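You operate a simulated robot arm through the tools that you are given. There is no shell and no other tool. Be economical: measure what you need, move in short steps, check, and stop when the job is done.

Carry out the task below with a simulated robot arm. There is one attempt and no reset: what you move stays moved.

Task
Press the red-shielded bearing into housing 26 with the grey plug.
Fine: housing in the seat on the press table; flush, at depth 13 as set; let the lever back up; leave the plug on it, table in and guard shut; the other bearing and housings, white plug and rubber rings stay.
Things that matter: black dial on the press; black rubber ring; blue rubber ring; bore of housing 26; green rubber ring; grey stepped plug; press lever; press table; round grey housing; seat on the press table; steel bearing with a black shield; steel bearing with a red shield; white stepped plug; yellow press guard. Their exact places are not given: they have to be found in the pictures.

Only the result counts: the job must be done as asked and must still hold three seconds after the hand-in. Knocking over, shifting, dropping, spilling or breaking anything else fails it.

Robot
A 6-joint arm with a two-finger gripper, on a carriage that runs on a rail from [-0.001, -1.084] to [0.001, 1.256] (x, y) and turns from -142 to 190 degrees about z. Base frame: it is fixed where the carriage stands at the start and does not move with it; the origin is on the floor, on the carriage's upright axis, x ahead of it, y to its left, z up. Readings come in m, degrees, newtons and seconds.
Its first joint turns from -166.0 to 166.0 degrees. Places, roughly: black dial on the press [1, 0.7, 1.3]; bore of housing 26 [0.9, 0, 0.8]; press lever [1, 0.9, 1.4]; press table [0.9, 0.7, 0.8]; seat on the press table [0.9, 0.7, 0.9]; yellow press guard [0.9, 0.6, 1]. Payload 5 kg.
The TCP is the grasp point between the finger pads, 0.03 m short of the fingertips. In the tool frame z runs along the fingers and y along their closing line. The gripper opens to 0.176 m. The gripper's body begins 0.153 m behind the TCP.
Orientation is that of the tool frame in the base frame, as a unit quaternion [w, x, y, z]. With the fingers straight down and closing along the base's y, the tool's x points along the base's -x, its y along +y and its z along -z.

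Tools
- The arm moves only by the tool send_rows. Its argument "steps" is a list of rows, each a list of 2 entries, a list of its own where there are three numbers: the shift along the tool's x, y, z in cm, then the turn, a rotation vector about the tool's x, y, z in degrees. In form: [[[dx, dy, dz], [rx, ry, rz]], ...]. A call has 1 to 8 rows; each row shifts and turns the commanded pose from where the row before left it, along the tool's axes as they then stand. "hand" is the opening, from 0 (shut) to 1 (fully open), set as the call begins (left out, the last holds). Each row takes 0.2 s and may step no farther than 0.05 m and 8.6 degrees from the row before; otherwise, or with a gripper value out of range, the whole call is refused. Where a pose cannot be reached the arm comes as near as it can. A force on the tool above 70 N (or 10 N above the force at the start of the call, whichever is more), or a blocked arm, ends the call early, and 0.2 s more pass. Each finger halts on what it meets, pressing with about 39 N; the grip force reading is that of the motor and also rises with nothing between the fingers. The clock runs only during rows and for 0.2 s after the last one: add rows that do not move to give the fingers time. It gives the time, the measured TCP pose, the force on the tool (base axes), the opening and the grip force at its end, in the units of the frame above (readings bear some noise), with the torque about the TCP (base axes, N m) and any sound that the robot's microphone picked up.
- Cameras (640 x 400 px; columns grow to the right, rows downward): "scene" is now at [0.0715, 0.2247, 1.7076]; the picture's right is [0.16, -0.99, 0.00], its down [-0.48, -0.08, -0.87] and it looks along [0.86, 0.14, -0.49] (base axes); focal length 261 px, centre (320, 200). "wrist" rides on the gripper at [0.067, -0.009, -0.183] in the tool frame; the picture's right is [0.14, 0.99, 0.00], its down [-0.92, 0.13, -0.36] and it looks along [-0.36, 0.05, 0.93] (tool axes); focal length 251 px, centre (320, 200).
- snapshot(camera): a new picture of that camera. No time passes.
- move_column(by): slides the trunk up (or, below 0, down) by that many m; the arm and the scene camera ride with it, the base frame stays. It gives what a move gives, with no picture.
- drive_base(legs): drives the robot by 1 to 6 legs, each [ahead, left, turn to the left] in m, m and degrees, along the robot's own axes; the way and the turn of a leg run together, so that a leg with both is an arc; at most 1.5 m and 180 degrees a leg. The arm and the cameras ride along, it lands a little off, and it stops where it bumps. It keeps to its track: a leg is cut to what the track allows. It gives what a move gives.
- turn_head(pan, tilt): turns the head with the scene camera to pan (to the left, within 120 degrees either way) and tilt (down, from -29 to 69), counted from straight ahead of the robot. It gives what a move gives.
- point_at(camera, pixels): for up to 12 pixels [column, row] of the newest picture of that camera ("zoom" is the newest enlarged one), the place [x, y, z] in the base frame of the surface seen there, good to about 0.002 m. No time passes.
- close_up(camera, box): a new picture of the part [left, top, right, bottom] of that camera's present view, enlarged. No time passes.
- sign_off(): hands the job in; it is judged then, once.

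Go step by step. Measure first, check grasps and placings, and put right what went wrong. The budget is 80 turns and 48 pictures, counting those below and the enlarged ones. Unless the task says otherwise, let go and move clear before handing in, and close with one line.

The tools are called after "Call:" by a JSON object that holds its "api" and its "payload". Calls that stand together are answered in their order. send_rows: Moves the arm, as the interface text tells. Its arguments: {"type":"object","properties":{"steps":{"type":"array"},"hand":{"type":"number"}},"required":["steps"]} The other tools are called the same way: move_column (by) slides the trunk up or down; drive_base (legs) drives the base; turn_head (pan, tilt) turns the head that bears the scene camera; snapshot (camera) takes a picture; point_at (camera, pixels) gives the place of the surface under pixels of a picture; close_up (camera, box) takes an enlarged picture of a part of a camera's view; sign_off () hands the job in.

At the start:

```text
time: 0.0
tcp_pos: [0.62, 0.0874, 1.5772]
ee_rot: [-0.001, -0.001, 1.0, 0.0]
contact_force: [-0.8, 0.2, -0.8]
moment: [0.0, 0.0, 0.0]
gripper_width: 0.1761
gripper_force: 0.0
trunk travel left (down, up): [-0.25, 0.1]
robot x, y, heading: [0.0022, 0.0012, 0.0]
head pan, tilt: [9.5, 29.3]
```

scene: 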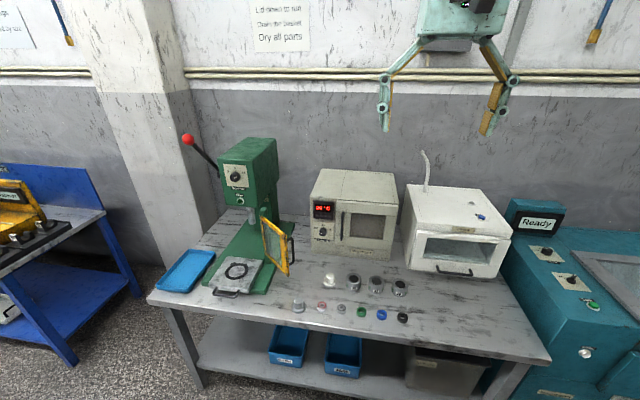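
wrist: 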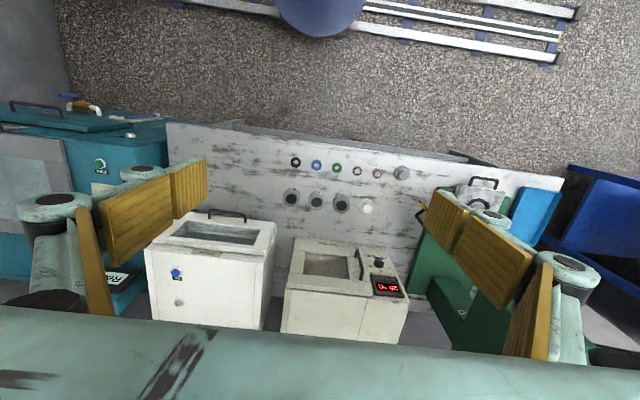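

The scene shows the press on the left (row 160-290) and the small parts on the table (x 290-410, y 275-320). I'll enlarge both.

Call:
{"api": "close_up", "payload": {"camera": "scene", "box": [280, 260, 424, 350]}}

Call:
{"api": "close_up", "payload": {"camera": "scene", "box": [144, 120, 336, 310]}}

Call:
{"api": "close_up", "payload": {"camera": "wrist", "box": [270, 140, 430, 240]}}

```text
4.44 times, centred on (352, 305) of scene
```

zoom: 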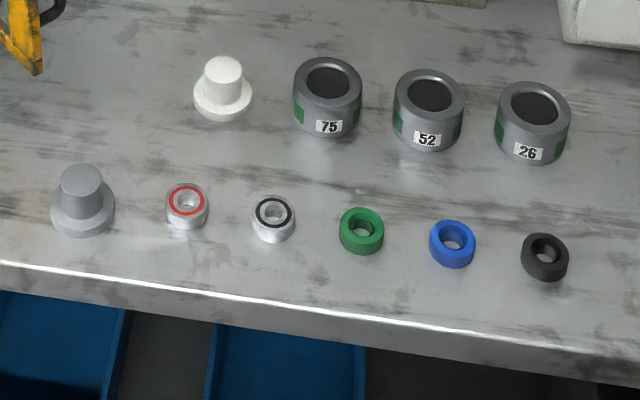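

```text
2.11 times, centred on (240, 215) of scene
```

zoom: 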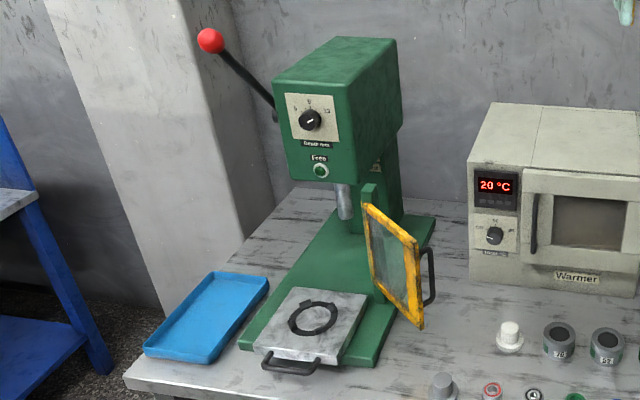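

```text
4.00 times, centred on (350, 190) of wrist
```

zoom: 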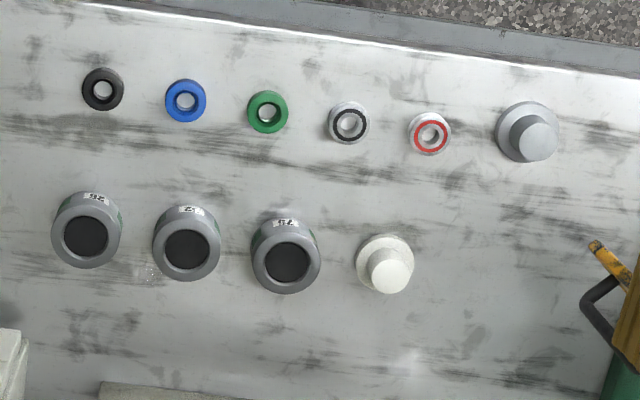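

Housing 26 is at (86,235) in the wrist zoom. I'll measure the parts there and enlarge the press dial.

Call:
{"api": "point_at", "payload": {"camera": "zoom", "pixels": [[86, 236], [60, 236], [115, 225], [90, 265], [87, 205], [430, 120], [414, 134], [446, 134], [430, 149], [540, 141], [507, 125], [520, 105]]}}

Call:
{"api": "close_up", "payload": {"camera": "scene", "box": [216, 155, 264, 215]}}

```text
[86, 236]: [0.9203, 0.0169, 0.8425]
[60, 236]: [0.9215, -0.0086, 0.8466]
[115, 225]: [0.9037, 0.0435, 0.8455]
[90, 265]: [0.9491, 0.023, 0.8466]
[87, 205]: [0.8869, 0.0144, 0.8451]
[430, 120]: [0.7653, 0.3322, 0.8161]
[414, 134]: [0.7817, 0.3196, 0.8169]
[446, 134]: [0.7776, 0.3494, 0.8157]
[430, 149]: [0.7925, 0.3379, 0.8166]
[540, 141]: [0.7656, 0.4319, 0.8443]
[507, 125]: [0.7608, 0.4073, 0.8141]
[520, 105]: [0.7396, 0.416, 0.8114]
```

```text
6.67 times, centred on (240, 185) of scene
```

zoom: 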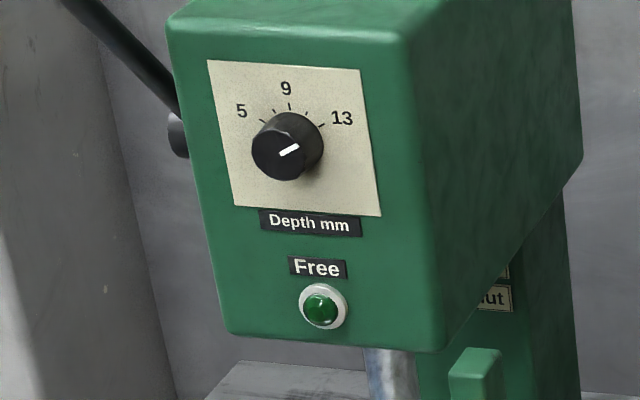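

The dial's white mark points at 13, so the setting seems right already. I'll drive along the rail toward the press for closer views.

Call:
{"api": "drive_base", "payload": {"legs": [[0, 0.45, 0]]}}

Call:
{"api": "turn_head", "payload": {"pan": 0, "tilt": 40}}

Call:
{"api": "snapshot", "payload": {"camera": "scene"}}

Call:
{"api": "snapshot", "payload": {"camera": "wrist"}}

```text
time: 2.8
tcp_pos: [0.6212, 0.5358, 1.5784]
ee_rot: [-0.001, -0.001, 1.0, 0.0]
contact_force: [-0.2, 0.3, -0.3]
moment: [-0.09, 0.02, -0.07]
gripper_width: 0.1761
gripper_force: 0.1
trunk travel left (down, up): [-0.25, 0.1]
robot x, y, heading: [-0.0017, 0.4508, 0.1]
head pan, tilt: [9.5, 29.3]
```

```text
time: 3.5
tcp_pos: [0.6198, 0.5362, 1.5781]
ee_rot: [0.0, -0.001, 1.0, 0.001]
contact_force: [-1.0, -0.7, -0.2]
moment: [0.0, -0.02, 0.02]
gripper_width: 0.1762
gripper_force: 0.0
trunk travel left (down, up): [-0.25, 0.1]
robot x, y, heading: [0.0013, 0.4473, -0.2]
head pan, tilt: [0.0, 40.0]
```

```text
41 pictures are left
```

scene: 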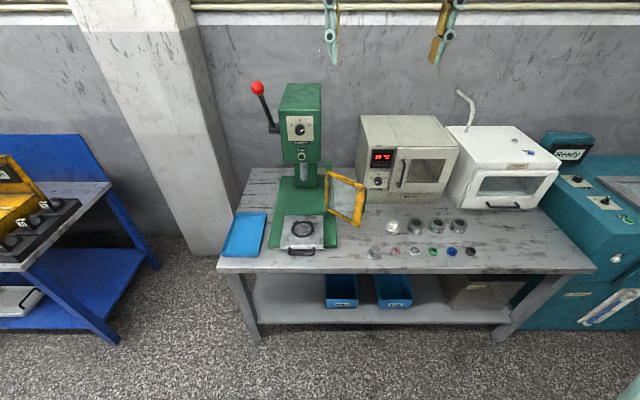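

```text
40 pictures are left
```

wrist: 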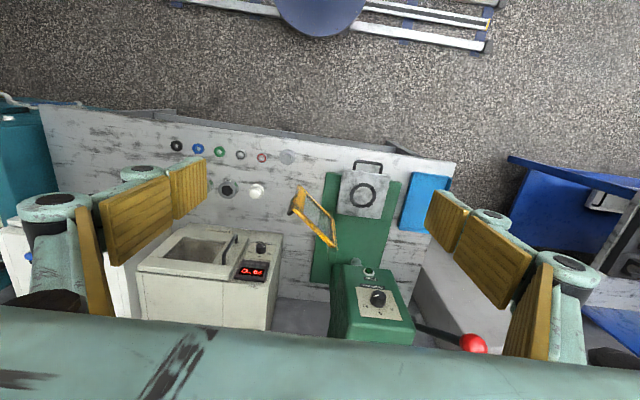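

The press table is at (363,195) in the wrist view. I'll enlarge it and the press in the scene view.

Call:
{"api": "close_up", "payload": {"camera": "wrist", "box": [270, 150, 430, 250]}}

Call:
{"api": "close_up", "payload": {"camera": "scene", "box": [240, 70, 384, 270]}}

Call:
{"api": "point_at", "payload": {"camera": "wrist", "pixels": [[363, 196], [345, 175], [381, 172], [367, 163], [337, 213], [385, 218], [297, 200], [335, 243], [302, 189], [370, 245], [369, 275], [420, 200]]}}

Call:
{"api": "point_at", "payload": {"camera": "scene", "pixels": [[303, 229], [257, 88], [275, 130], [301, 129], [301, 155], [306, 175], [328, 172], [329, 206], [365, 183], [362, 225], [367, 203], [300, 252]]}}

```text
4.00 times, centred on (350, 200) of wrist
```

zoom: 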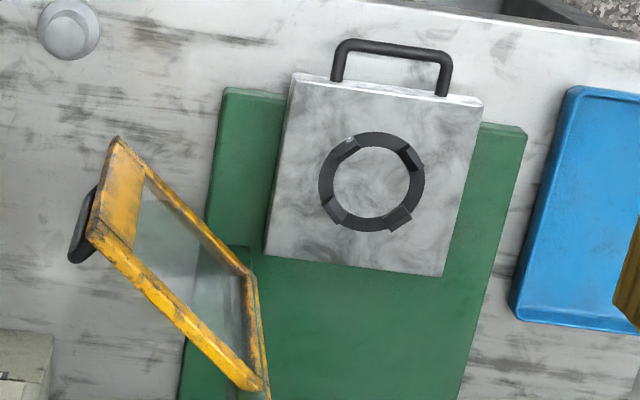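

```text
2.00 times, centred on (312, 170) of scene
```

zoom: 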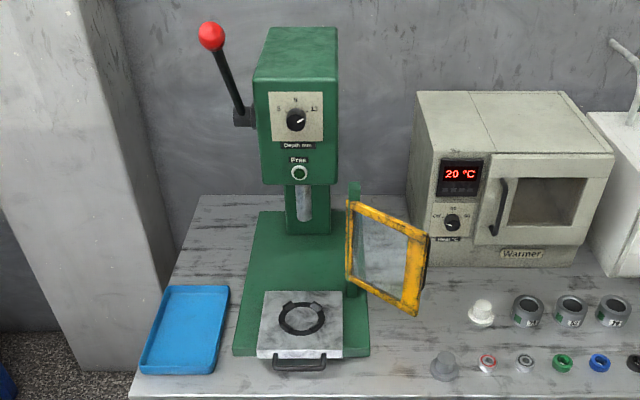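

```text
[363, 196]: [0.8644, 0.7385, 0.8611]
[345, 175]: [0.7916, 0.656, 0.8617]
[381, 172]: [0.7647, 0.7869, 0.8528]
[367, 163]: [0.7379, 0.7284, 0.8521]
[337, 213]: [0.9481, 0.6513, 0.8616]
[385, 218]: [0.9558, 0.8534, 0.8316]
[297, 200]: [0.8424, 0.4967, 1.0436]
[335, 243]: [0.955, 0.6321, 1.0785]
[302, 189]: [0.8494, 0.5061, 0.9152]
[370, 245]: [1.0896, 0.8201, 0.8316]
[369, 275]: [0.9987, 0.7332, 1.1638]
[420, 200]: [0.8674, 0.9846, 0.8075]
```

```text
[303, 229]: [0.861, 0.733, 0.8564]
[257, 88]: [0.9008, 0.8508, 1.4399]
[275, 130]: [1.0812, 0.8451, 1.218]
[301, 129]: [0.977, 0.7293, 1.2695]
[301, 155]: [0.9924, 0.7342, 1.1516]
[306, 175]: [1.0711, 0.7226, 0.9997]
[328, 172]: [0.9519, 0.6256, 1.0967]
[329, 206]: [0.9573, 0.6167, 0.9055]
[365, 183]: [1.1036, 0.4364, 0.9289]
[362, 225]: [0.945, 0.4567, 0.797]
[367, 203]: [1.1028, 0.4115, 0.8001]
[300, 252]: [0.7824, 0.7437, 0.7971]
```

The seat centre is about (0.863, 0.735, 0.86), and its ring looks sized for the housing's outside. Now back to housing 26, to hover over it.

Call:
{"api": "drive_base", "payload": {"legs": [[0, -0.34, 0]]}}

Call:
{"api": "send_rows", "payload": {"steps": [[[-2, -2, 4], [0, 0, 0]], [[-2, -2, 4], [0, 0, 0]], [[-2, -2, 4], [0, 0, 0]], [[-2, -2, 4], [0, 0, 0]], [[-2, -2, 4], [0, 0, 0]], [[-2, -2, 4], [0, 0, 0]], [[-2, -2, 4], [0, 0, 0]], [[-2, -2, 4], [0, 0, 0]]], "hand": 0.5}}

Call:
{"api": "snapshot", "payload": {"camera": "wrist"}}

```text
time: 5.9
tcp_pos: [0.6208, 0.1976, 1.5788]
ee_rot: [-0.001, -0.002, 1.0, 0.0]
contact_force: [-0.6, -0.1, 0.5]
moment: [0.03, 0.03, 0.01]
gripper_width: 0.1762
gripper_force: 0.2
trunk travel left (down, up): [-0.25, 0.1]
robot x, y, heading: [0.0029, 0.1131, 0.1]
head pan, tilt: [0.0, 40.0]
```

```text
time: 7.7
tcp_pos: [0.7825, 0.0381, 1.259]
ee_rot: [0.0, -0.001, 1.0, 0.0]
contact_force: [0.2, 0.8, -0.4]
moment: [0.05, -0.01, 0.02]
gripper_width: 0.088
gripper_force: 0.1
trunk travel left (down, up): [-0.25, 0.1]
robot x, y, heading: [-0.0016, 0.1042, 0.1]
head pan, tilt: [0.0, 40.0]
```

```text
37 pictures are left
```

wrist: 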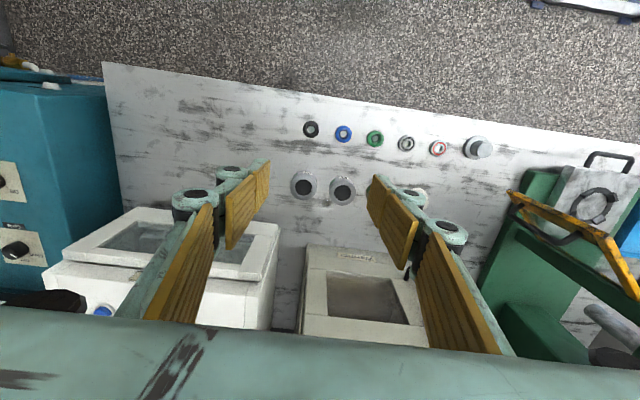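

Housing 26 is at (303,185). I'll enlarge the parts area and measure.

Call:
{"api": "close_up", "payload": {"camera": "wrist", "box": [280, 110, 440, 210]}}

```text
4.00 times, centred on (360, 160) of wrist
```

zoom: 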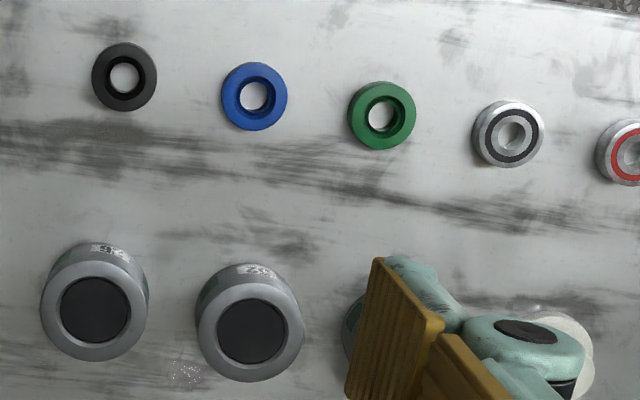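

Call:
{"api": "point_at", "payload": {"camera": "zoom", "pixels": [[45, 310], [140, 310], [95, 355], [93, 268], [94, 311], [61, 310], [130, 310], [200, 330], [110, 380], [93, 258], [510, 160], [512, 105]]}}

Call:
{"api": "snapshot", "payload": {"camera": "scene"}}

```text
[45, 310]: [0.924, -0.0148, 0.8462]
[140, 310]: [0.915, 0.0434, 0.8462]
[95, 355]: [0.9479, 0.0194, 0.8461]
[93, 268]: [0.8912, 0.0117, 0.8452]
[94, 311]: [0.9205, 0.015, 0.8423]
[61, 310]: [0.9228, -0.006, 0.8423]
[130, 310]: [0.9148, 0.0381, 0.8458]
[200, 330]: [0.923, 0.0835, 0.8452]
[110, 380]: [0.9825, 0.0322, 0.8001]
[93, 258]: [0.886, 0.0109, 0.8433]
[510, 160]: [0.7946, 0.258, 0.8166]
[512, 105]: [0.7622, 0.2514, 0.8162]
```

```text
35 pictures are left
```

scene: 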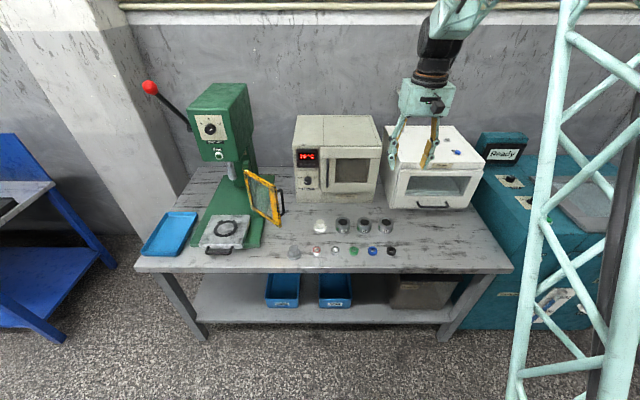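

Housing 26 is centred at about (0.918, 0.0145), is 0.06 across and has its top at 0.846. I'll check the box fronts for clearance and move over it.

Call:
{"api": "point_at", "payload": {"camera": "wrist", "pixels": [[130, 207], [270, 225], [310, 245], [50, 262]]}}

Call:
{"api": "send_rows", "payload": {"steps": [[[-4.5, -0.8, 4.5], [0, 0, 0]], [[-4.5, -0.8, 0], [0, 0, 0]], [[-4.5, -0.8, 0], [0, 0, 0]], [[0, 0, 5], [0, 0, 0]], [[0, 0, 5], [0, 0, 0]], [[0, 0, 5], [0, 0, 0]], [[0, 0, 5], [0, 0, 0]], [[0, 0, 0], [0, 0, 0]]], "hand": 0.44}}

Call:
{"api": "snapshot", "payload": {"camera": "wrist"}}

```text
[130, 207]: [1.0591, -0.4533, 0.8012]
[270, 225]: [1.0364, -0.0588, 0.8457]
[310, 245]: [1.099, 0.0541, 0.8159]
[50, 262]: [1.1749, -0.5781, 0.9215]
```

```text
refused: row 1 steps farther than a row can; nothing moved
```

```text
34 pictures are left
```

wrist: 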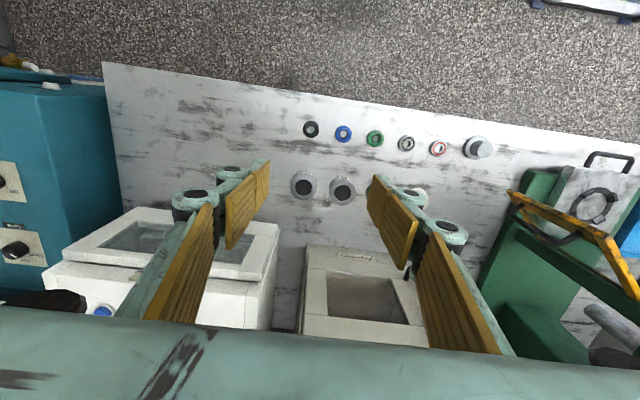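

Row 1 was too long, so the call was refused. I'll resend it with shorter steps.

Call:
{"api": "send_rows", "payload": {"steps": [[[-4.5, -0.8, 0], [0, 0, 0]], [[-4.5, -0.8, 0], [0, 0, 0]], [[-4.5, -0.8, 0], [0, 0, 0]], [[0, 0, 4.9], [0, 0, 0]], [[0, 0, 4.9], [0, 0, 0]], [[0, 0, 4.9], [0, 0, 0]], [[0, 0, 4.9], [0, 0, 0]], [[0, 0, 4.9], [0, 0, 0]]], "hand": 0.44}}

Call:
{"api": "snapshot", "payload": {"camera": "wrist"}}

```text
time: 9.5
tcp_pos: [0.9167, 0.0144, 1.0139]
ee_rot: [0.0, -0.001, 1.0, 0.0]
contact_force: [-0.2, 0.0, 0.4]
moment: [0.03, 0.02, -0.02]
gripper_width: 0.0771
gripper_force: 0.2
trunk travel left (down, up): [-0.25, 0.1]
robot x, y, heading: [0.0037, 0.1077, 0.4]
head pan, tilt: [0.0, 40.0]
```

```text
33 pictures are left
```

wrist: 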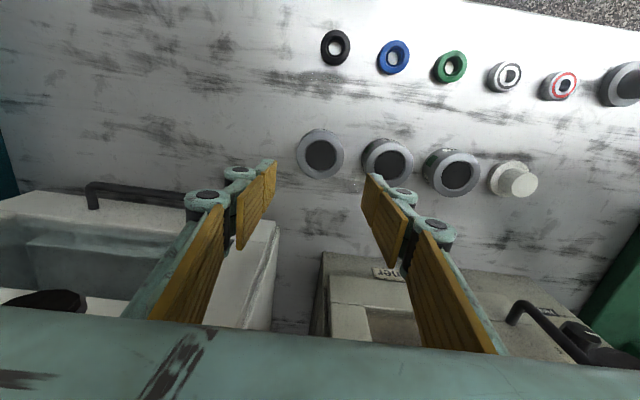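

The fingers straddle housing 26 with room before 52. I'll descend to 0.843 and close.

Call:
{"api": "send_rows", "payload": {"steps": [[[0, 0, 4.9], [0, 0, 0]], [[0, 0, 4.9], [0, 0, 0]], [[0, 0, 4.9], [0, 0, 0]], [[-0.1, 0, 2.4], [0, 0, 0]], [[0, 0, 0], [0, 0, 0]]]}}

Call:
{"api": "snapshot", "payload": {"camera": "wrist"}}

Call:
{"api": "send_rows", "payload": {"steps": [[[0, 0, 0], [0, 0, 0]], [[0, 0, 0], [0, 0, 0]], [[0, 0, 0], [0, 0, 0]]], "hand": 0.3}}

```text
time: 10.7
tcp_pos: [0.9175, 0.0142, 0.8406]
ee_rot: [0.0, -0.003, 1.0, 0.0]
contact_force: [0.4, 0.1, 0.4]
moment: [0.02, 0.07, 0.03]
gripper_width: 0.0776
gripper_force: 0.0
trunk travel left (down, up): [-0.25, 0.1]
robot x, y, heading: [-0.0024, 0.107, 0.3]
head pan, tilt: [0.0, 40.0]
```

```text
32 pictures are left
```

wrist: 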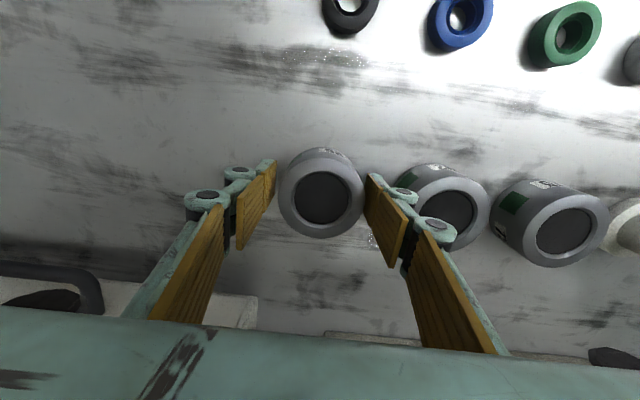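

```text
time: 11.5
tcp_pos: [0.9168, 0.0138, 0.8414]
ee_rot: [0.0, -0.002, 1.0, 0.0]
contact_force: [-1.1, 1.3, 0.3]
moment: [0.03, -0.08, 0.01]
gripper_width: 0.0659
gripper_force: 39.3
trunk travel left (down, up): [-0.25, 0.1]
robot x, y, heading: [0.0005, 0.1074, 0.3]
head pan, tilt: [0.0, 40.0]
```

It's gripped at 0.066 with 39 N. I'll lift straight up and check.

Call:
{"api": "send_rows", "payload": {"steps": [[[0, 0, -1], [0, 0, 0]], [[0, 0, -3], [0, 0, 0]], [[0, 0, -4], [0, 0, 0]], [[0, 0, -4.5], [0, 0, 0]], [[0, 0, -4.5], [0, 0, 0]], [[0, 0, -4.5], [0, 0, 0]], [[3, 0, -3.5], [0, 0, 0]], [[3, 0, -3.5], [0, 0, 0]]], "hand": 0.25}}

Call:
{"api": "snapshot", "payload": {"camera": "wrist"}}

```text
time: 13.3
tcp_pos: [0.8568, 0.0139, 1.1286]
ee_rot: [0.001, -0.002, 1.0, 0.0]
contact_force: [0.1, -1.1, 0.1]
moment: [0.0, 0.0, -0.03]
gripper_width: 0.0438
gripper_force: 0.0
trunk travel left (down, up): [-0.25, 0.1]
robot x, y, heading: [-0.0021, 0.1114, 0.4]
head pan, tilt: [0.0, 40.0]
```

```text
31 pictures are left
```

wrist: 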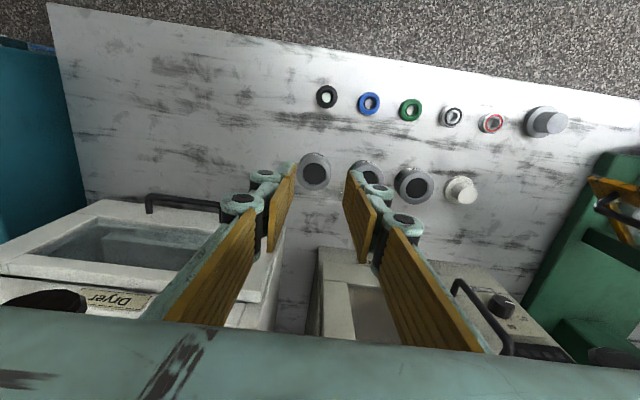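

The fingers closed to 0.044 and the housing is still on the table at (313,170), so it slipped out. I'll look closely at its sides and green patches.

Call:
{"api": "close_up", "payload": {"camera": "wrist", "box": [290, 140, 354, 200]}}

Call:
{"api": "point_at", "payload": {"camera": "zoom", "pixels": [[150, 200], [320, 200]]}}

Call:
{"api": "close_up", "payload": {"camera": "scene", "box": [310, 200, 406, 260]}}

```text
6.67 times, centred on (322, 170) of wrist
```

zoom: 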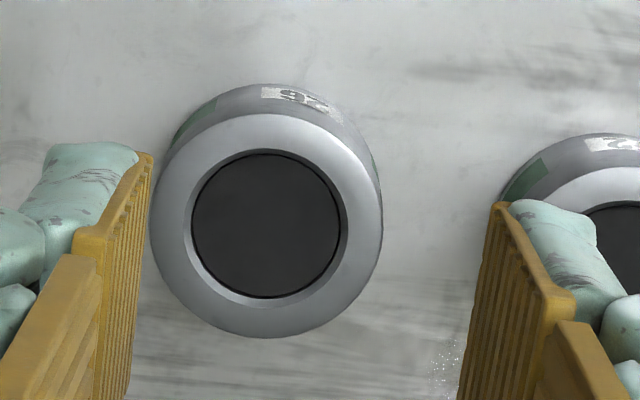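

```text
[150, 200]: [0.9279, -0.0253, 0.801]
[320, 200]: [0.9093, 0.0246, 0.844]
```

```text
6.67 times, centred on (358, 230) of scene
```

zoom: 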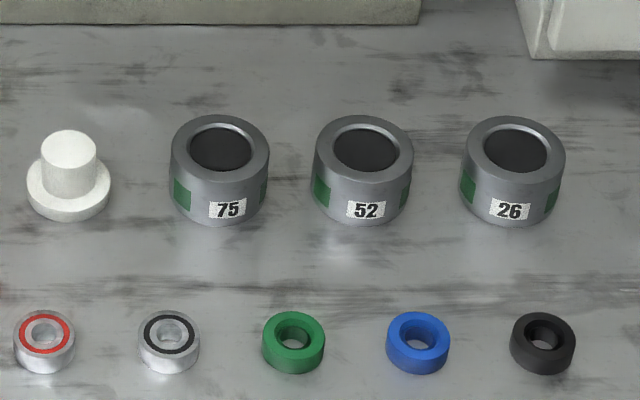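

The housing is 0.066 across and still standing at about (0.918, 0.0145). I'll regrip a bit lower with a firmer close command and lift slowly in small checks.

Call:
{"api": "send_rows", "payload": {"steps": [[[-2, 0, 3], [0, 0, 0]], [[-2, 0, 3], [0, 0, 0]], [[-2.1, 0, 3], [0, 0, 0]], [[0, 0, 4.9], [0, 0, 0]], [[0, 0, 4.9], [0, 0, 0]], [[0, 0, 4.9], [0, 0, 0]], [[0, 0, 4.8], [0, 0, 0]], [[0, 0, 0.8], [0, 0, 0]]], "hand": 0.46}}

Call:
{"api": "send_rows", "payload": {"steps": [[[0, 0, 0], [0, 0, 0]], [[0, 0, 0], [0, 0, 0]], [[0, 0, 0], [0, 0, 0]], [[0, 0, 0], [0, 0, 0]]], "hand": 0}}

Call:
{"api": "send_rows", "payload": {"steps": [[[0, 0, -0.3], [0, 0, 0]], [[0, 0, -0.3], [0, 0, 0]], [[0, 0, -0.3], [0, 0, 0]]]}}

Call:
{"api": "snapshot", "payload": {"camera": "wrist"}}

```text
time: 15.1
tcp_pos: [0.9191, 0.0143, 0.832]
ee_rot: [0.0, -0.001, 1.0, 0.0]
contact_force: [-0.8, -0.5, -0.8]
moment: [-0.03, 0.05, -0.02]
gripper_width: 0.0808
gripper_force: 0.0
trunk travel left (down, up): [-0.25, 0.1]
robot x, y, heading: [-0.0009, 0.1064, 0.3]
head pan, tilt: [0.0, 40.0]
```

```text
time: 16.1
tcp_pos: [0.9178, 0.0149, 0.8335]
ee_rot: [0.0, -0.001, 1.0, 0.0]
contact_force: [-1.1, -0.2, 1.4]
moment: [0.02, 0.01, 0.03]
gripper_width: 0.0658
gripper_force: 38.8
trunk travel left (down, up): [-0.25, 0.1]
robot x, y, heading: [-0.0002, 0.1057, 0.2]
head pan, tilt: [0.0, 40.0]
```

```text
time: 16.9
tcp_pos: [0.9179, 0.0134, 0.8422]
ee_rot: [0.0, -0.002, 1.0, -0.001]
contact_force: [0.1, -0.5, -2.9]
moment: [-0.01, 0.01, 0.01]
gripper_width: 0.0657
gripper_force: 39.0
trunk travel left (down, up): [-0.25, 0.1]
robot x, y, heading: [-0.0004, 0.1093, 0.2]
head pan, tilt: [0.0, 40.0]
```

```text
28 pictures are left
```

wrist: 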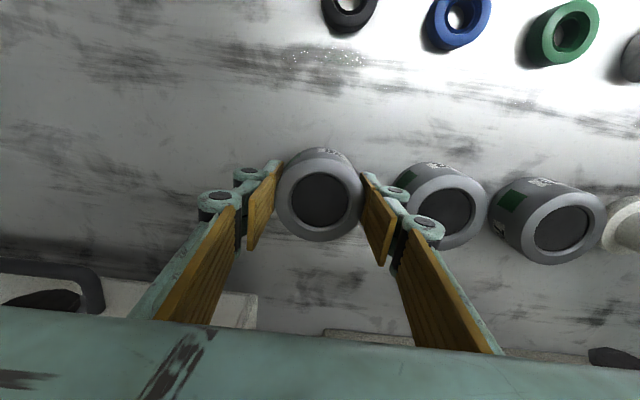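

The load reads about 2.9 N, so it may be lifted. I'll check the rim height at (322,230).

Call:
{"api": "point_at", "payload": {"camera": "wrist", "pixels": [[322, 236], [285, 195], [355, 195], [430, 230]]}}

Call:
{"api": "send_rows", "payload": {"steps": [[[0, 0, -0.5], [0, 0, 0]], [[0, 0, -1], [0, 0, 0]], [[0, 0, -1], [0, 0, 0]], [[0, 0, -1], [0, 0, 0]]]}}

Call:
{"api": "snapshot", "payload": {"camera": "wrist"}}

Call:
{"api": "point_at", "payload": {"camera": "wrist", "pixels": [[322, 230], [320, 240], [322, 190]]}}

```text
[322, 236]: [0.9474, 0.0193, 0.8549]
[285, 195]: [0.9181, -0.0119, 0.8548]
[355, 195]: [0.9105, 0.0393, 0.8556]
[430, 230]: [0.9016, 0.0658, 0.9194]
```

```text
time: 17.9
tcp_pos: [0.9178, 0.0151, 0.8783]
ee_rot: [0.0, -0.002, 1.0, -0.001]
contact_force: [-0.4, -0.7, -3.1]
moment: [0.01, 0.01, -0.04]
gripper_width: 0.0657
gripper_force: 39.6
trunk travel left (down, up): [-0.25, 0.1]
robot x, y, heading: [0.0013, 0.1072, -0.1]
head pan, tilt: [0.0, 40.0]
```

```text
27 pictures are left
```

wrist: 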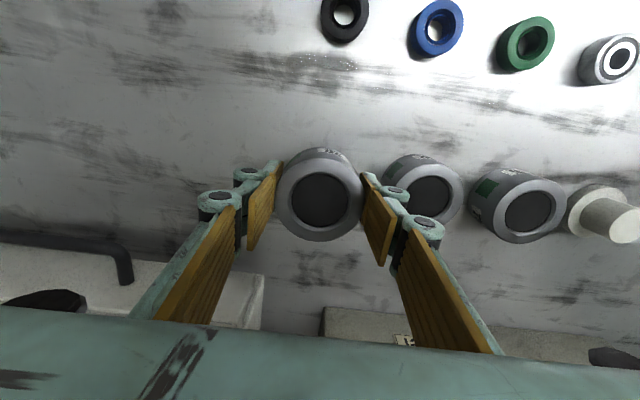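

```text
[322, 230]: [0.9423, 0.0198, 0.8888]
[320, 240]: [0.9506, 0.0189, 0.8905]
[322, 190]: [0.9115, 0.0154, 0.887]
```

The housing is held, with its top at about 0.890. I'll raise it over guard height, pull back and drive to the press.

Call:
{"api": "send_rows", "payload": {"steps": [[[2, 0, -3.5], [0, 0, 0]], [[2, 0, -4], [0, 0, 0]], [[2, 0, -4], [0, 0, 0]], [[2, 0, -4], [0, 0, 0]], [[2, 0, -4], [0, 0, 0]], [[2, 0, -4], [0, 0, 0]], [[2, 0, -4], [0, 0, 0]], [[2, 0, -3], [0, 0, 0]]]}}

Call:
{"api": "drive_base", "payload": {"legs": [[0, 0.3, 0], [0, 0.3, 0]]}}

Call:
{"api": "turn_head", "payload": {"pan": 0, "tilt": 45}}

Call:
{"api": "snapshot", "payload": {"camera": "wrist"}}

Call:
{"api": "snapshot", "payload": {"camera": "scene"}}

```text
time: 19.7
tcp_pos: [0.7572, 0.0141, 1.1839]
ee_rot: [0.0, -0.001, 1.0, -0.001]
contact_force: [-0.2, -0.1, -3.2]
moment: [0.02, 0.0, 0.02]
gripper_width: 0.066
gripper_force: 38.7
trunk travel left (down, up): [-0.25, 0.1]
robot x, y, heading: [0.0028, 0.1071, 0.2]
head pan, tilt: [0.0, 40.0]
```

```text
time: 23.5
tcp_pos: [0.7584, 0.6129, 1.1838]
ee_rot: [0.001, -0.001, 1.0, 0.0]
contact_force: [0.4, 0.1, -3.1]
moment: [0.01, 0.03, 0.0]
gripper_width: 0.0658
gripper_force: 39.0
trunk travel left (down, up): [-0.25, 0.1]
robot x, y, heading: [0.0007, 0.7055, 0.3]
head pan, tilt: [0.0, 40.0]
```

```text
time: 24.2
tcp_pos: [0.7582, 0.6117, 1.1842]
ee_rot: [0.0, -0.002, 1.0, 0.0]
contact_force: [-0.7, -0.6, -3.6]
moment: [0.03, 0.01, 0.04]
gripper_width: 0.066
gripper_force: 39.0
trunk travel left (down, up): [-0.25, 0.1]
robot x, y, heading: [0.0007, 0.7068, -0.2]
head pan, tilt: [0.0, 45.0]
```

```text
26 pictures are left
```

wrist: 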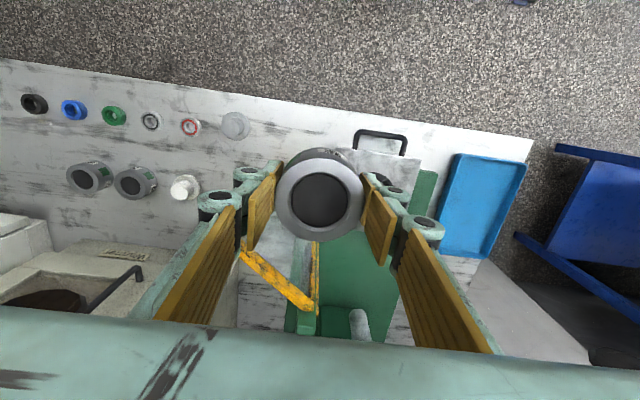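

```text
25 pictures are left
```

scene: 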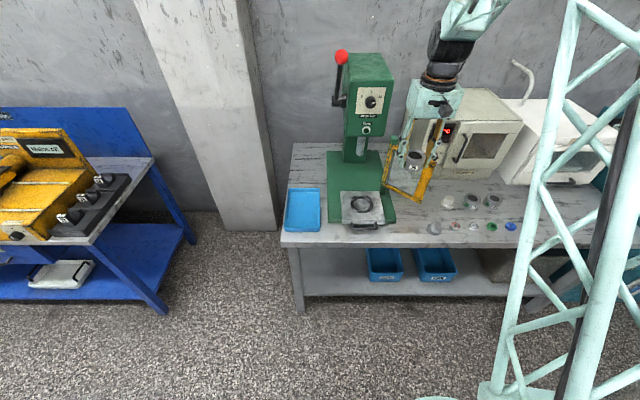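

Seat is unobstructed from the head camera at (362,204). I'll enlarge it to get its exact centre and ring height.

Call:
{"api": "close_up", "payload": {"camera": "scene", "box": [330, 180, 394, 235]}}

```text
7.27 times, centred on (362, 208) of scene
```

zoom: 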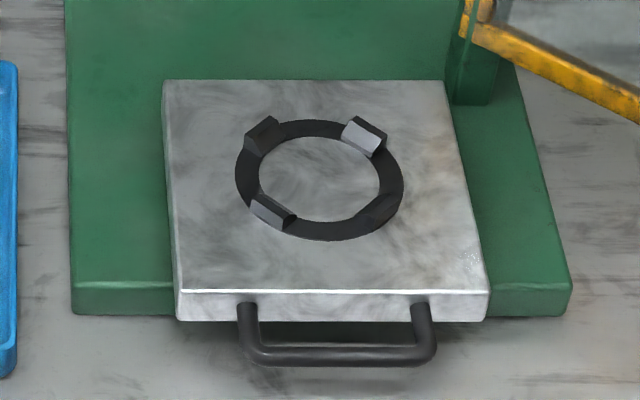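

The seat is a flat ring with four centring lugs at the diagonals, so fingers at ±y fit between them. Measuring it.

Call:
{"api": "point_at", "payload": {"camera": "zoom", "pixels": [[265, 122], [362, 122], [384, 138], [272, 203], [375, 205], [260, 180], [379, 180], [319, 138], [319, 222], [237, 180], [403, 180], [319, 260]]}}

Call:
{"api": "point_at", "payload": {"camera": "zoom", "pixels": [[318, 121], [318, 240], [245, 205], [290, 225], [345, 125], [377, 155], [250, 150], [278, 130]]}}

```text
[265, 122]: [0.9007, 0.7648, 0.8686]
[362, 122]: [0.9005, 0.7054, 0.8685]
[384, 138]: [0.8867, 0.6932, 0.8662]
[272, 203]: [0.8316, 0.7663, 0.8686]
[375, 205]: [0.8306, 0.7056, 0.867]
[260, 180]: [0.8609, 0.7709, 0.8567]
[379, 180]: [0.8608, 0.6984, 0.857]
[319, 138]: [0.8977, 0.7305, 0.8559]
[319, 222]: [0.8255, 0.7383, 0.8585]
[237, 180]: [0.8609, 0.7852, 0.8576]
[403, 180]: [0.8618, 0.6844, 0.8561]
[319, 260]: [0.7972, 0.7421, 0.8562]
```

```text
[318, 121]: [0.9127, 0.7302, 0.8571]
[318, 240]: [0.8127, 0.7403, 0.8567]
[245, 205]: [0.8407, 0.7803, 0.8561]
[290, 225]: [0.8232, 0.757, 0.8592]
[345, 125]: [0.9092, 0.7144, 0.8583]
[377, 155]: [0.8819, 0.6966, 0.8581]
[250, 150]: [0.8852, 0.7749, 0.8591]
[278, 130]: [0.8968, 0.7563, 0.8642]
```

Seat centre is (0.862, 0.735), surface z 0.857 and lug tops 0.8686. I'll move over it high, then descend to about 0.93.

Call:
{"api": "send_rows", "payload": {"steps": [[[-3.5, 3.5, 0], [0, 0, 0]], [[-3.5, 3.5, 0], [0, 0, 0]], [[-3.4, 3.5, 0], [0, 0, 0]], [[0, 1.8, 4], [0, 0, 0]], [[0, 0, 4.8], [0, 0, 0]], [[0, 0, 4.8], [0, 0, 0]], [[0, 0, 4.8], [0, 0, 0]], [[0, 0, 4.8], [0, 0, 0]]]}}

Call:
{"api": "snapshot", "payload": {"camera": "wrist"}}

```text
time: 26.0
tcp_pos: [0.8622, 0.7364, 0.9519]
ee_rot: [0.0, -0.001, 1.0, 0.0]
contact_force: [1.3, 0.7, -3.0]
moment: [0.02, -0.03, 0.03]
gripper_width: 0.066
gripper_force: 39.2
trunk travel left (down, up): [-0.25, 0.1]
robot x, y, heading: [0.0016, 0.7066, 0.1]
head pan, tilt: [0.0, 45.0]
```

```text
23 pictures are left
```

wrist: 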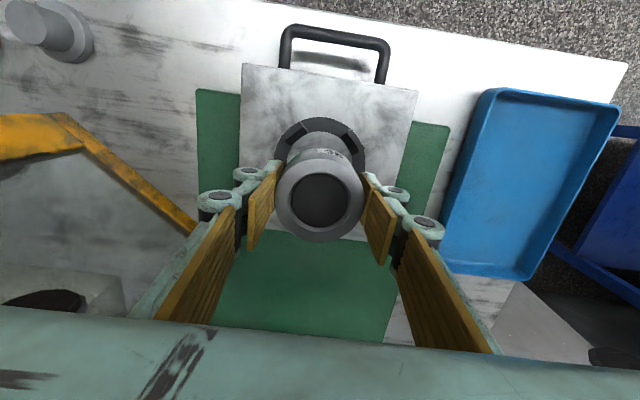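

It's aligned. I'll lower it into the seat in small steps, watching the force.

Call:
{"api": "send_rows", "payload": {"steps": [[[0, -0.1, 3], [0, 0, 0]], [[0, 0, 1.5], [0, 0, 0]], [[0, 0, 0.7], [0, 0, 0]], [[0, 0, 0.4], [0, 0, 0]], [[0, 0, 0.4], [0, 0, 0]], [[0, 0, 0.2], [0, 0, 0]]]}}

Call:
{"api": "snapshot", "payload": {"camera": "wrist"}}

Call:
{"api": "point_at", "payload": {"camera": "wrist", "pixels": [[322, 236], [285, 195], [357, 195], [320, 195]]}}

```text
time: 27.4
tcp_pos: [0.862, 0.7352, 0.8935]
ee_rot: [0.002, -0.002, 1.0, 0.0]
contact_force: [0.9, 2.3, 33.0]
moment: [0.06, -0.14, 0.03]
gripper_width: 0.0662
gripper_force: 39.6
trunk travel left (down, up): [-0.25, 0.1]
robot x, y, heading: [-0.0029, 0.7105, 0.2]
head pan, tilt: [0.0, 45.0]
```

```text
22 pictures are left
```

wrist: 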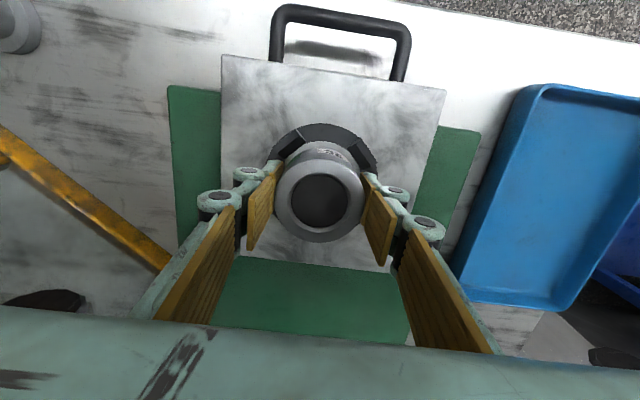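

```text
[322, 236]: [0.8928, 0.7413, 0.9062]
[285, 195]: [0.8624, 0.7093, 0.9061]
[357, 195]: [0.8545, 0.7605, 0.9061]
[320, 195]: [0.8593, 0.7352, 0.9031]
```

Contact force is 33 N with the rim at 0.906, about 3 mm above the expected seated height. I'll back off slightly, release gently and see whether it settles.

Call:
{"api": "send_rows", "payload": {"steps": [[[0, 0, -0.2], [0, 0, 0]], [[0, 0, 0], [0, 0, 0]]]}}

Call:
{"api": "send_rows", "payload": {"steps": [[[0, 0, 0], [0, 0, 0]], [[0, 0, 0], [0, 0, 0]]], "hand": 0.43}}

Call:
{"api": "snapshot", "payload": {"camera": "wrist"}}

Call:
{"api": "point_at", "payload": {"camera": "wrist", "pixels": [[322, 236], [290, 195], [355, 195], [322, 165], [320, 195]]}}

```text
time: 28.0
tcp_pos: [0.8619, 0.7337, 0.8929]
ee_rot: [0.001, -0.002, 1.0, -0.001]
contact_force: [2.1, 2.2, 24.2]
moment: [0.02, -0.82, 0.06]
gripper_width: 0.066
gripper_force: 39.4
trunk travel left (down, up): [-0.25, 0.1]
robot x, y, heading: [-0.0001, 0.7042, 0.1]
head pan, tilt: [0.0, 45.0]
```

```text
time: 28.6
tcp_pos: [0.8613, 0.7347, 0.8917]
ee_rot: [0.0, -0.002, 1.0, 0.0]
contact_force: [0.4, -0.8, 0.7]
moment: [0.02, -0.02, -0.02]
gripper_width: 0.0757
gripper_force: 0.0
trunk travel left (down, up): [-0.25, 0.1]
robot x, y, heading: [-0.0006, 0.7056, 0.5]
head pan, tilt: [0.0, 45.0]
```

```text
21 pictures are left
```

wrist: 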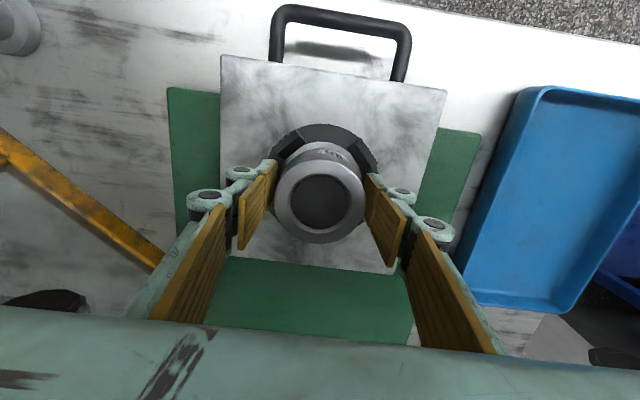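

```text
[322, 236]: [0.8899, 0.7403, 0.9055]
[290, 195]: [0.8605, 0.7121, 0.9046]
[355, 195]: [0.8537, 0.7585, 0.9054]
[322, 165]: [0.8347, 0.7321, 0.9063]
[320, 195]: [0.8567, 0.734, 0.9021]
```

The rim is level at about 0.9055. I'll lift clear and look at the fit in the seat from the head camera.

Call:
{"api": "send_rows", "payload": {"steps": [[[0, 0, -2], [0, 0, 0]], [[0, 0, -4.5], [0, 0, 0]], [[0, 0, -4.8], [0, 0, 0]], [[0, 0, -4.8], [0, 0, 0]], [[0, 0, -4.8], [0, 0, 0]], [[3, -3.5, 0], [0, 0, 0]], [[3, -3.5, 0], [0, 0, 0]], [[3, -3.5, 0], [0, 0, 0]]]}}

Call:
{"api": "close_up", "payload": {"camera": "scene", "box": [330, 175, 394, 230]}}

Call:
{"api": "point_at", "payload": {"camera": "zoom", "pixels": [[290, 170], [345, 170], [318, 145], [318, 200], [318, 172], [318, 210], [318, 290], [220, 300], [420, 300]]}}

```text
time: 30.4
tcp_pos: [0.772, 0.6292, 1.1021]
ee_rot: [0.001, -0.002, 1.0, 0.0]
contact_force: [0.4, -0.1, 0.5]
moment: [0.04, 0.01, -0.01]
gripper_width: 0.0758
gripper_force: 0.0
trunk travel left (down, up): [-0.25, 0.1]
robot x, y, heading: [0.0017, 0.7051, 0.1]
head pan, tilt: [0.0, 45.0]
```

```text
7.27 times, centred on (362, 202) of scene
```

zoom: 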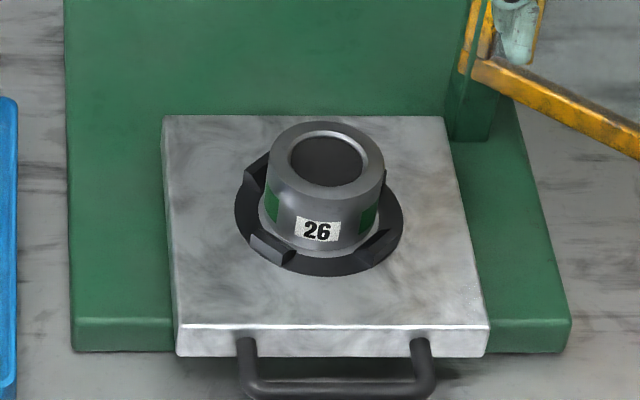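

```text
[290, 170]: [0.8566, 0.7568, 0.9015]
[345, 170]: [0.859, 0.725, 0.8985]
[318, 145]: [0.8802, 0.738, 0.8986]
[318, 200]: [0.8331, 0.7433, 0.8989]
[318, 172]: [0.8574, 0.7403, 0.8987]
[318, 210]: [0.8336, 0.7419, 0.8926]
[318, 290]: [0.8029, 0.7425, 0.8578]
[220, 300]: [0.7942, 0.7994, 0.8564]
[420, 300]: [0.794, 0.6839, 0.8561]
```

Housing 26 sits level inside the four lugs, with its top at about 0.90. Next, the red bearing: I'll move over (0.778, 0.334), staying in front of the guard.

Call:
{"api": "send_rows", "payload": {"steps": [[[3, -3.5, 0], [0, 0, 0]], [[0, -4.5, 0], [0, 0, 0]], [[0, -4.5, 0], [0, 0, 0]], [[0, -4.5, 0], [0, 0, 0]], [[0, -4.5, 0], [0, 0, 0]], [[0, -4.5, 0], [0, 0, 0]], [[-1.8, -3.5, 2], [0, 0, 0]], [[-1.8, 0, 4], [0, 0, 0]]], "hand": 0.37}}

Call:
{"api": "close_up", "payload": {"camera": "wrist", "box": [230, 120, 430, 245]}}

```text
time: 32.2
tcp_pos: [0.7807, 0.3344, 1.0406]
ee_rot: [-0.001, -0.002, 1.0, 0.001]
contact_force: [-0.7, 0.3, -0.4]
moment: [0.02, -0.05, 0.01]
gripper_width: 0.0653
gripper_force: 0.0
trunk travel left (down, up): [-0.25, 0.1]
robot x, y, heading: [-0.0007, 0.705, 0.4]
head pan, tilt: [0.0, 45.0]
```

```text
3.20 times, centred on (330, 182) of wrist
```

zoom: 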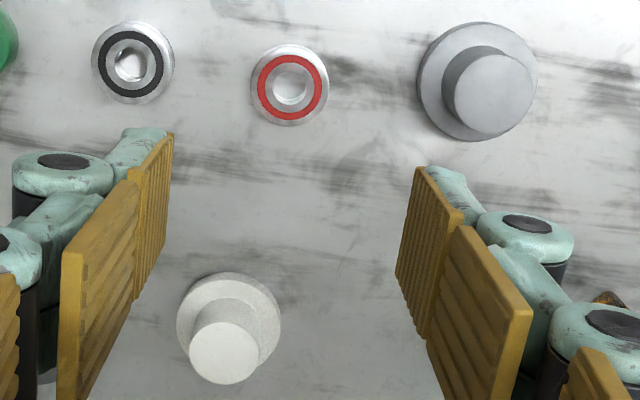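

The red bearing is at (290,85) and the grey plug at (480,85) in the zoom. I'll measure both and the white plug for comparison.

Call:
{"api": "point_at", "payload": {"camera": "zoom", "pixels": [[253, 85], [327, 85], [290, 47], [290, 121], [456, 96], [531, 96], [493, 58], [493, 131], [421, 80], [190, 352], [255, 352], [180, 310]]}}

```text
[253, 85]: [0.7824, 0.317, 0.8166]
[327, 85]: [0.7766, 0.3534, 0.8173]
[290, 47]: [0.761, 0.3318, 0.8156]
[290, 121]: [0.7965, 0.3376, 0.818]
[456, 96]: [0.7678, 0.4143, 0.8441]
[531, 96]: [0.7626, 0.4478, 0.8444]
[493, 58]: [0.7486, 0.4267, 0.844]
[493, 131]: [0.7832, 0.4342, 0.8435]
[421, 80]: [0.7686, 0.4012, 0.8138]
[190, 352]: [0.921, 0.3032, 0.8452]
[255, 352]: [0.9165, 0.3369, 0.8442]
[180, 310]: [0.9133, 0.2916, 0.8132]
```

The bearing is about 0.04 across at (0.779, 0.335), with its top at 0.817. I'll descend and grip it on its upper part, clear of its base.

Call:
{"api": "send_rows", "payload": {"steps": [[[0.15, 0.1, 4.8], [0, 0, 0]], [[0, 0, 4.8], [0, 0, 0]], [[0, 0, 4.8], [0, 0, 0]], [[0, 0, 4.8], [0, 0, 0]], [[0, 0, 1.4], [0, 0, 0]], [[0, 0, 0], [0, 0, 0]]]}}

Call:
{"api": "send_rows", "payload": {"steps": [[[0, 0, 0], [0, 0, 0]], [[0, 0, 0], [0, 0, 0]], [[0, 0, 0], [0, 0, 0]]], "hand": 0}}

Call:
{"api": "send_rows", "payload": {"steps": [[[0, 0, -0.3], [0, 0, 0]], [[0, 0, -0.7], [0, 0, 0]], [[0, 0, -1], [0, 0, 0]], [[0, 0, -2], [0, 0, 0]]]}}

Call:
{"api": "snapshot", "payload": {"camera": "wrist"}}

```text
time: 33.6
tcp_pos: [0.7773, 0.3352, 0.8347]
ee_rot: [0.001, -0.002, 1.0, 0.0]
contact_force: [0.6, -0.4, 0.3]
moment: [0.0, 0.02, 0.03]
gripper_width: 0.0656
gripper_force: 0.0
trunk travel left (down, up): [-0.25, 0.1]
robot x, y, heading: [0.0005, 0.7082, 0.2]
head pan, tilt: [0.0, 45.0]
```

```text
time: 34.4
tcp_pos: [0.7775, 0.3356, 0.8354]
ee_rot: [0.001, -0.002, 1.0, -0.001]
contact_force: [-0.8, -0.2, 2.1]
moment: [-0.05, -0.03, -0.02]
gripper_width: 0.0388
gripper_force: 39.4
trunk travel left (down, up): [-0.25, 0.1]
robot x, y, heading: [0.0018, 0.7091, 0.0]
head pan, tilt: [0.0, 45.0]
```

```text
time: 35.4
tcp_pos: [0.779, 0.3352, 0.8746]
ee_rot: [0.0, -0.001, 1.0, 0.0]
contact_force: [0.0, -0.7, -1.5]
moment: [-0.01, 0.05, 0.02]
gripper_width: 0.0386
gripper_force: 39.1
trunk travel left (down, up): [-0.25, 0.1]
robot x, y, heading: [0.0021, 0.7055, 0.2]
head pan, tilt: [0.0, 45.0]
```

```text
18 pictures are left
```

wrist: 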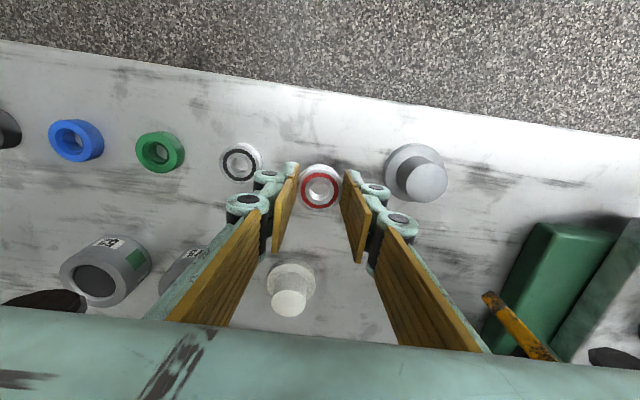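

The bearing is held (0.0387). I'll measure its centre relative to the TCP before carrying it over.

Call:
{"api": "point_at", "payload": {"camera": "wrist", "pixels": [[303, 188], [339, 188], [321, 170], [321, 206], [321, 188]]}}

Call:
{"api": "send_rows", "payload": {"steps": [[[0.5, 0, -4.8], [0, 0, 0]], [[0.5, 0, -4.8], [0, 0, 0]], [[0.5, 0, -4.8], [0, 0, 0]], [[0.5, 0, -4.8], [0, 0, 0]], [[1.5, 3.5, -3], [0, 0, 0]], [[0, 4.5, 0], [0, 0, 0]], [[0, 4.5, 0], [0, 0, 0]], [[0, 4.5, 0], [0, 0, 0]]]}}

Call:
{"api": "send_rows", "payload": {"steps": [[[0, 4.5, 0], [0, 0, 0]], [[0, 4.5, 0], [0, 0, 0]], [[-3, 3.5, 0], [0, 0, 0]], [[-3, 3.5, 0], [0, 0, 0]], [[-3, 3.5, 0], [0, 0, 0]], [[-2.8, 3.5, 0], [0, 0, 0]], [[0, 0, 4.5], [0, 0, 0]], [[0, 0, 4], [0, 0, 0]]]}}

Call:
{"api": "snapshot", "payload": {"camera": "wrist"}}

```text
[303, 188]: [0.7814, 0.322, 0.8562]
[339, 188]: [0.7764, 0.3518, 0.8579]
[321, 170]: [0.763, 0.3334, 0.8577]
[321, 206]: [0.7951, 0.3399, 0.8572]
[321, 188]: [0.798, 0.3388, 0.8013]
```

```text
time: 37.2
tcp_pos: [0.7414, 0.5046, 1.097]
ee_rot: [0.0, -0.001, 1.0, 0.0]
contact_force: [0.2, -0.1, -1.1]
moment: [-0.02, -0.03, 0.04]
gripper_width: 0.0386
gripper_force: 38.9
trunk travel left (down, up): [-0.25, 0.1]
robot x, y, heading: [0.0016, 0.7021, 0.2]
head pan, tilt: [0.0, 45.0]
```

```text
time: 39.0
tcp_pos: [0.8598, 0.7359, 1.012]
ee_rot: [0.0, -0.002, 1.0, 0.0]
contact_force: [0.2, -0.1, -1.4]
moment: [0.07, 0.06, -0.03]
gripper_width: 0.0386
gripper_force: 39.0
trunk travel left (down, up): [-0.25, 0.1]
robot x, y, heading: [0.0013, 0.7045, 0.1]
head pan, tilt: [0.0, 45.0]
```

```text
17 pictures are left
```

wrist: 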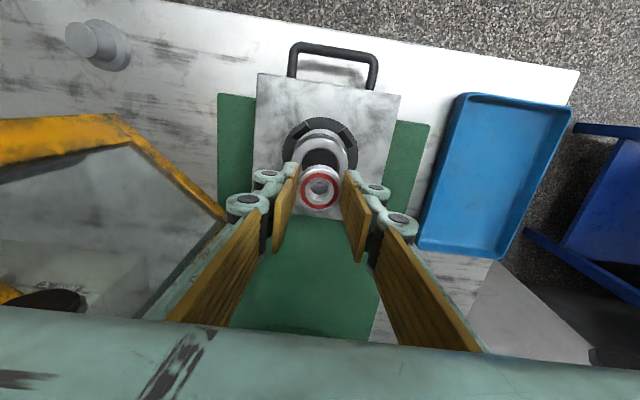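

Bearing is centred at the TCP. I'll zoom in to locate the housing rim beneath it.

Call:
{"api": "close_up", "payload": {"camera": "wrist", "box": [272, 110, 368, 210]}}

```text
4.00 times, centred on (320, 160) of wrist
```

zoom: 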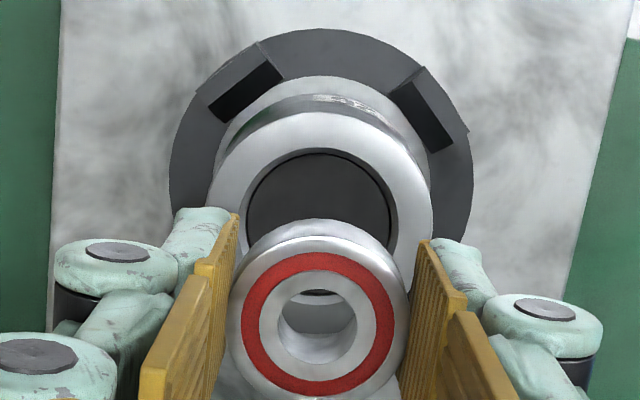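

Call:
{"api": "point_at", "payload": {"camera": "zoom", "pixels": [[216, 210], [426, 210], [212, 230], [430, 230], [320, 116], [320, 145], [238, 215], [400, 215], [232, 315], [406, 315], [318, 240], [318, 396]]}}

```text
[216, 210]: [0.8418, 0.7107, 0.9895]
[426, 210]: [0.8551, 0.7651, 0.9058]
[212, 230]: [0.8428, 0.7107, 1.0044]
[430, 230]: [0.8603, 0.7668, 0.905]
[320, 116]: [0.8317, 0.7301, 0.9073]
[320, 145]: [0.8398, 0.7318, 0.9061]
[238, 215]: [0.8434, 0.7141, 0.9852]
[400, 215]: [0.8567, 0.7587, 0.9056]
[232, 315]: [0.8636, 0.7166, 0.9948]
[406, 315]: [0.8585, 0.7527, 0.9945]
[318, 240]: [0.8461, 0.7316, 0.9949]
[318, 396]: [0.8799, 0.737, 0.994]
```

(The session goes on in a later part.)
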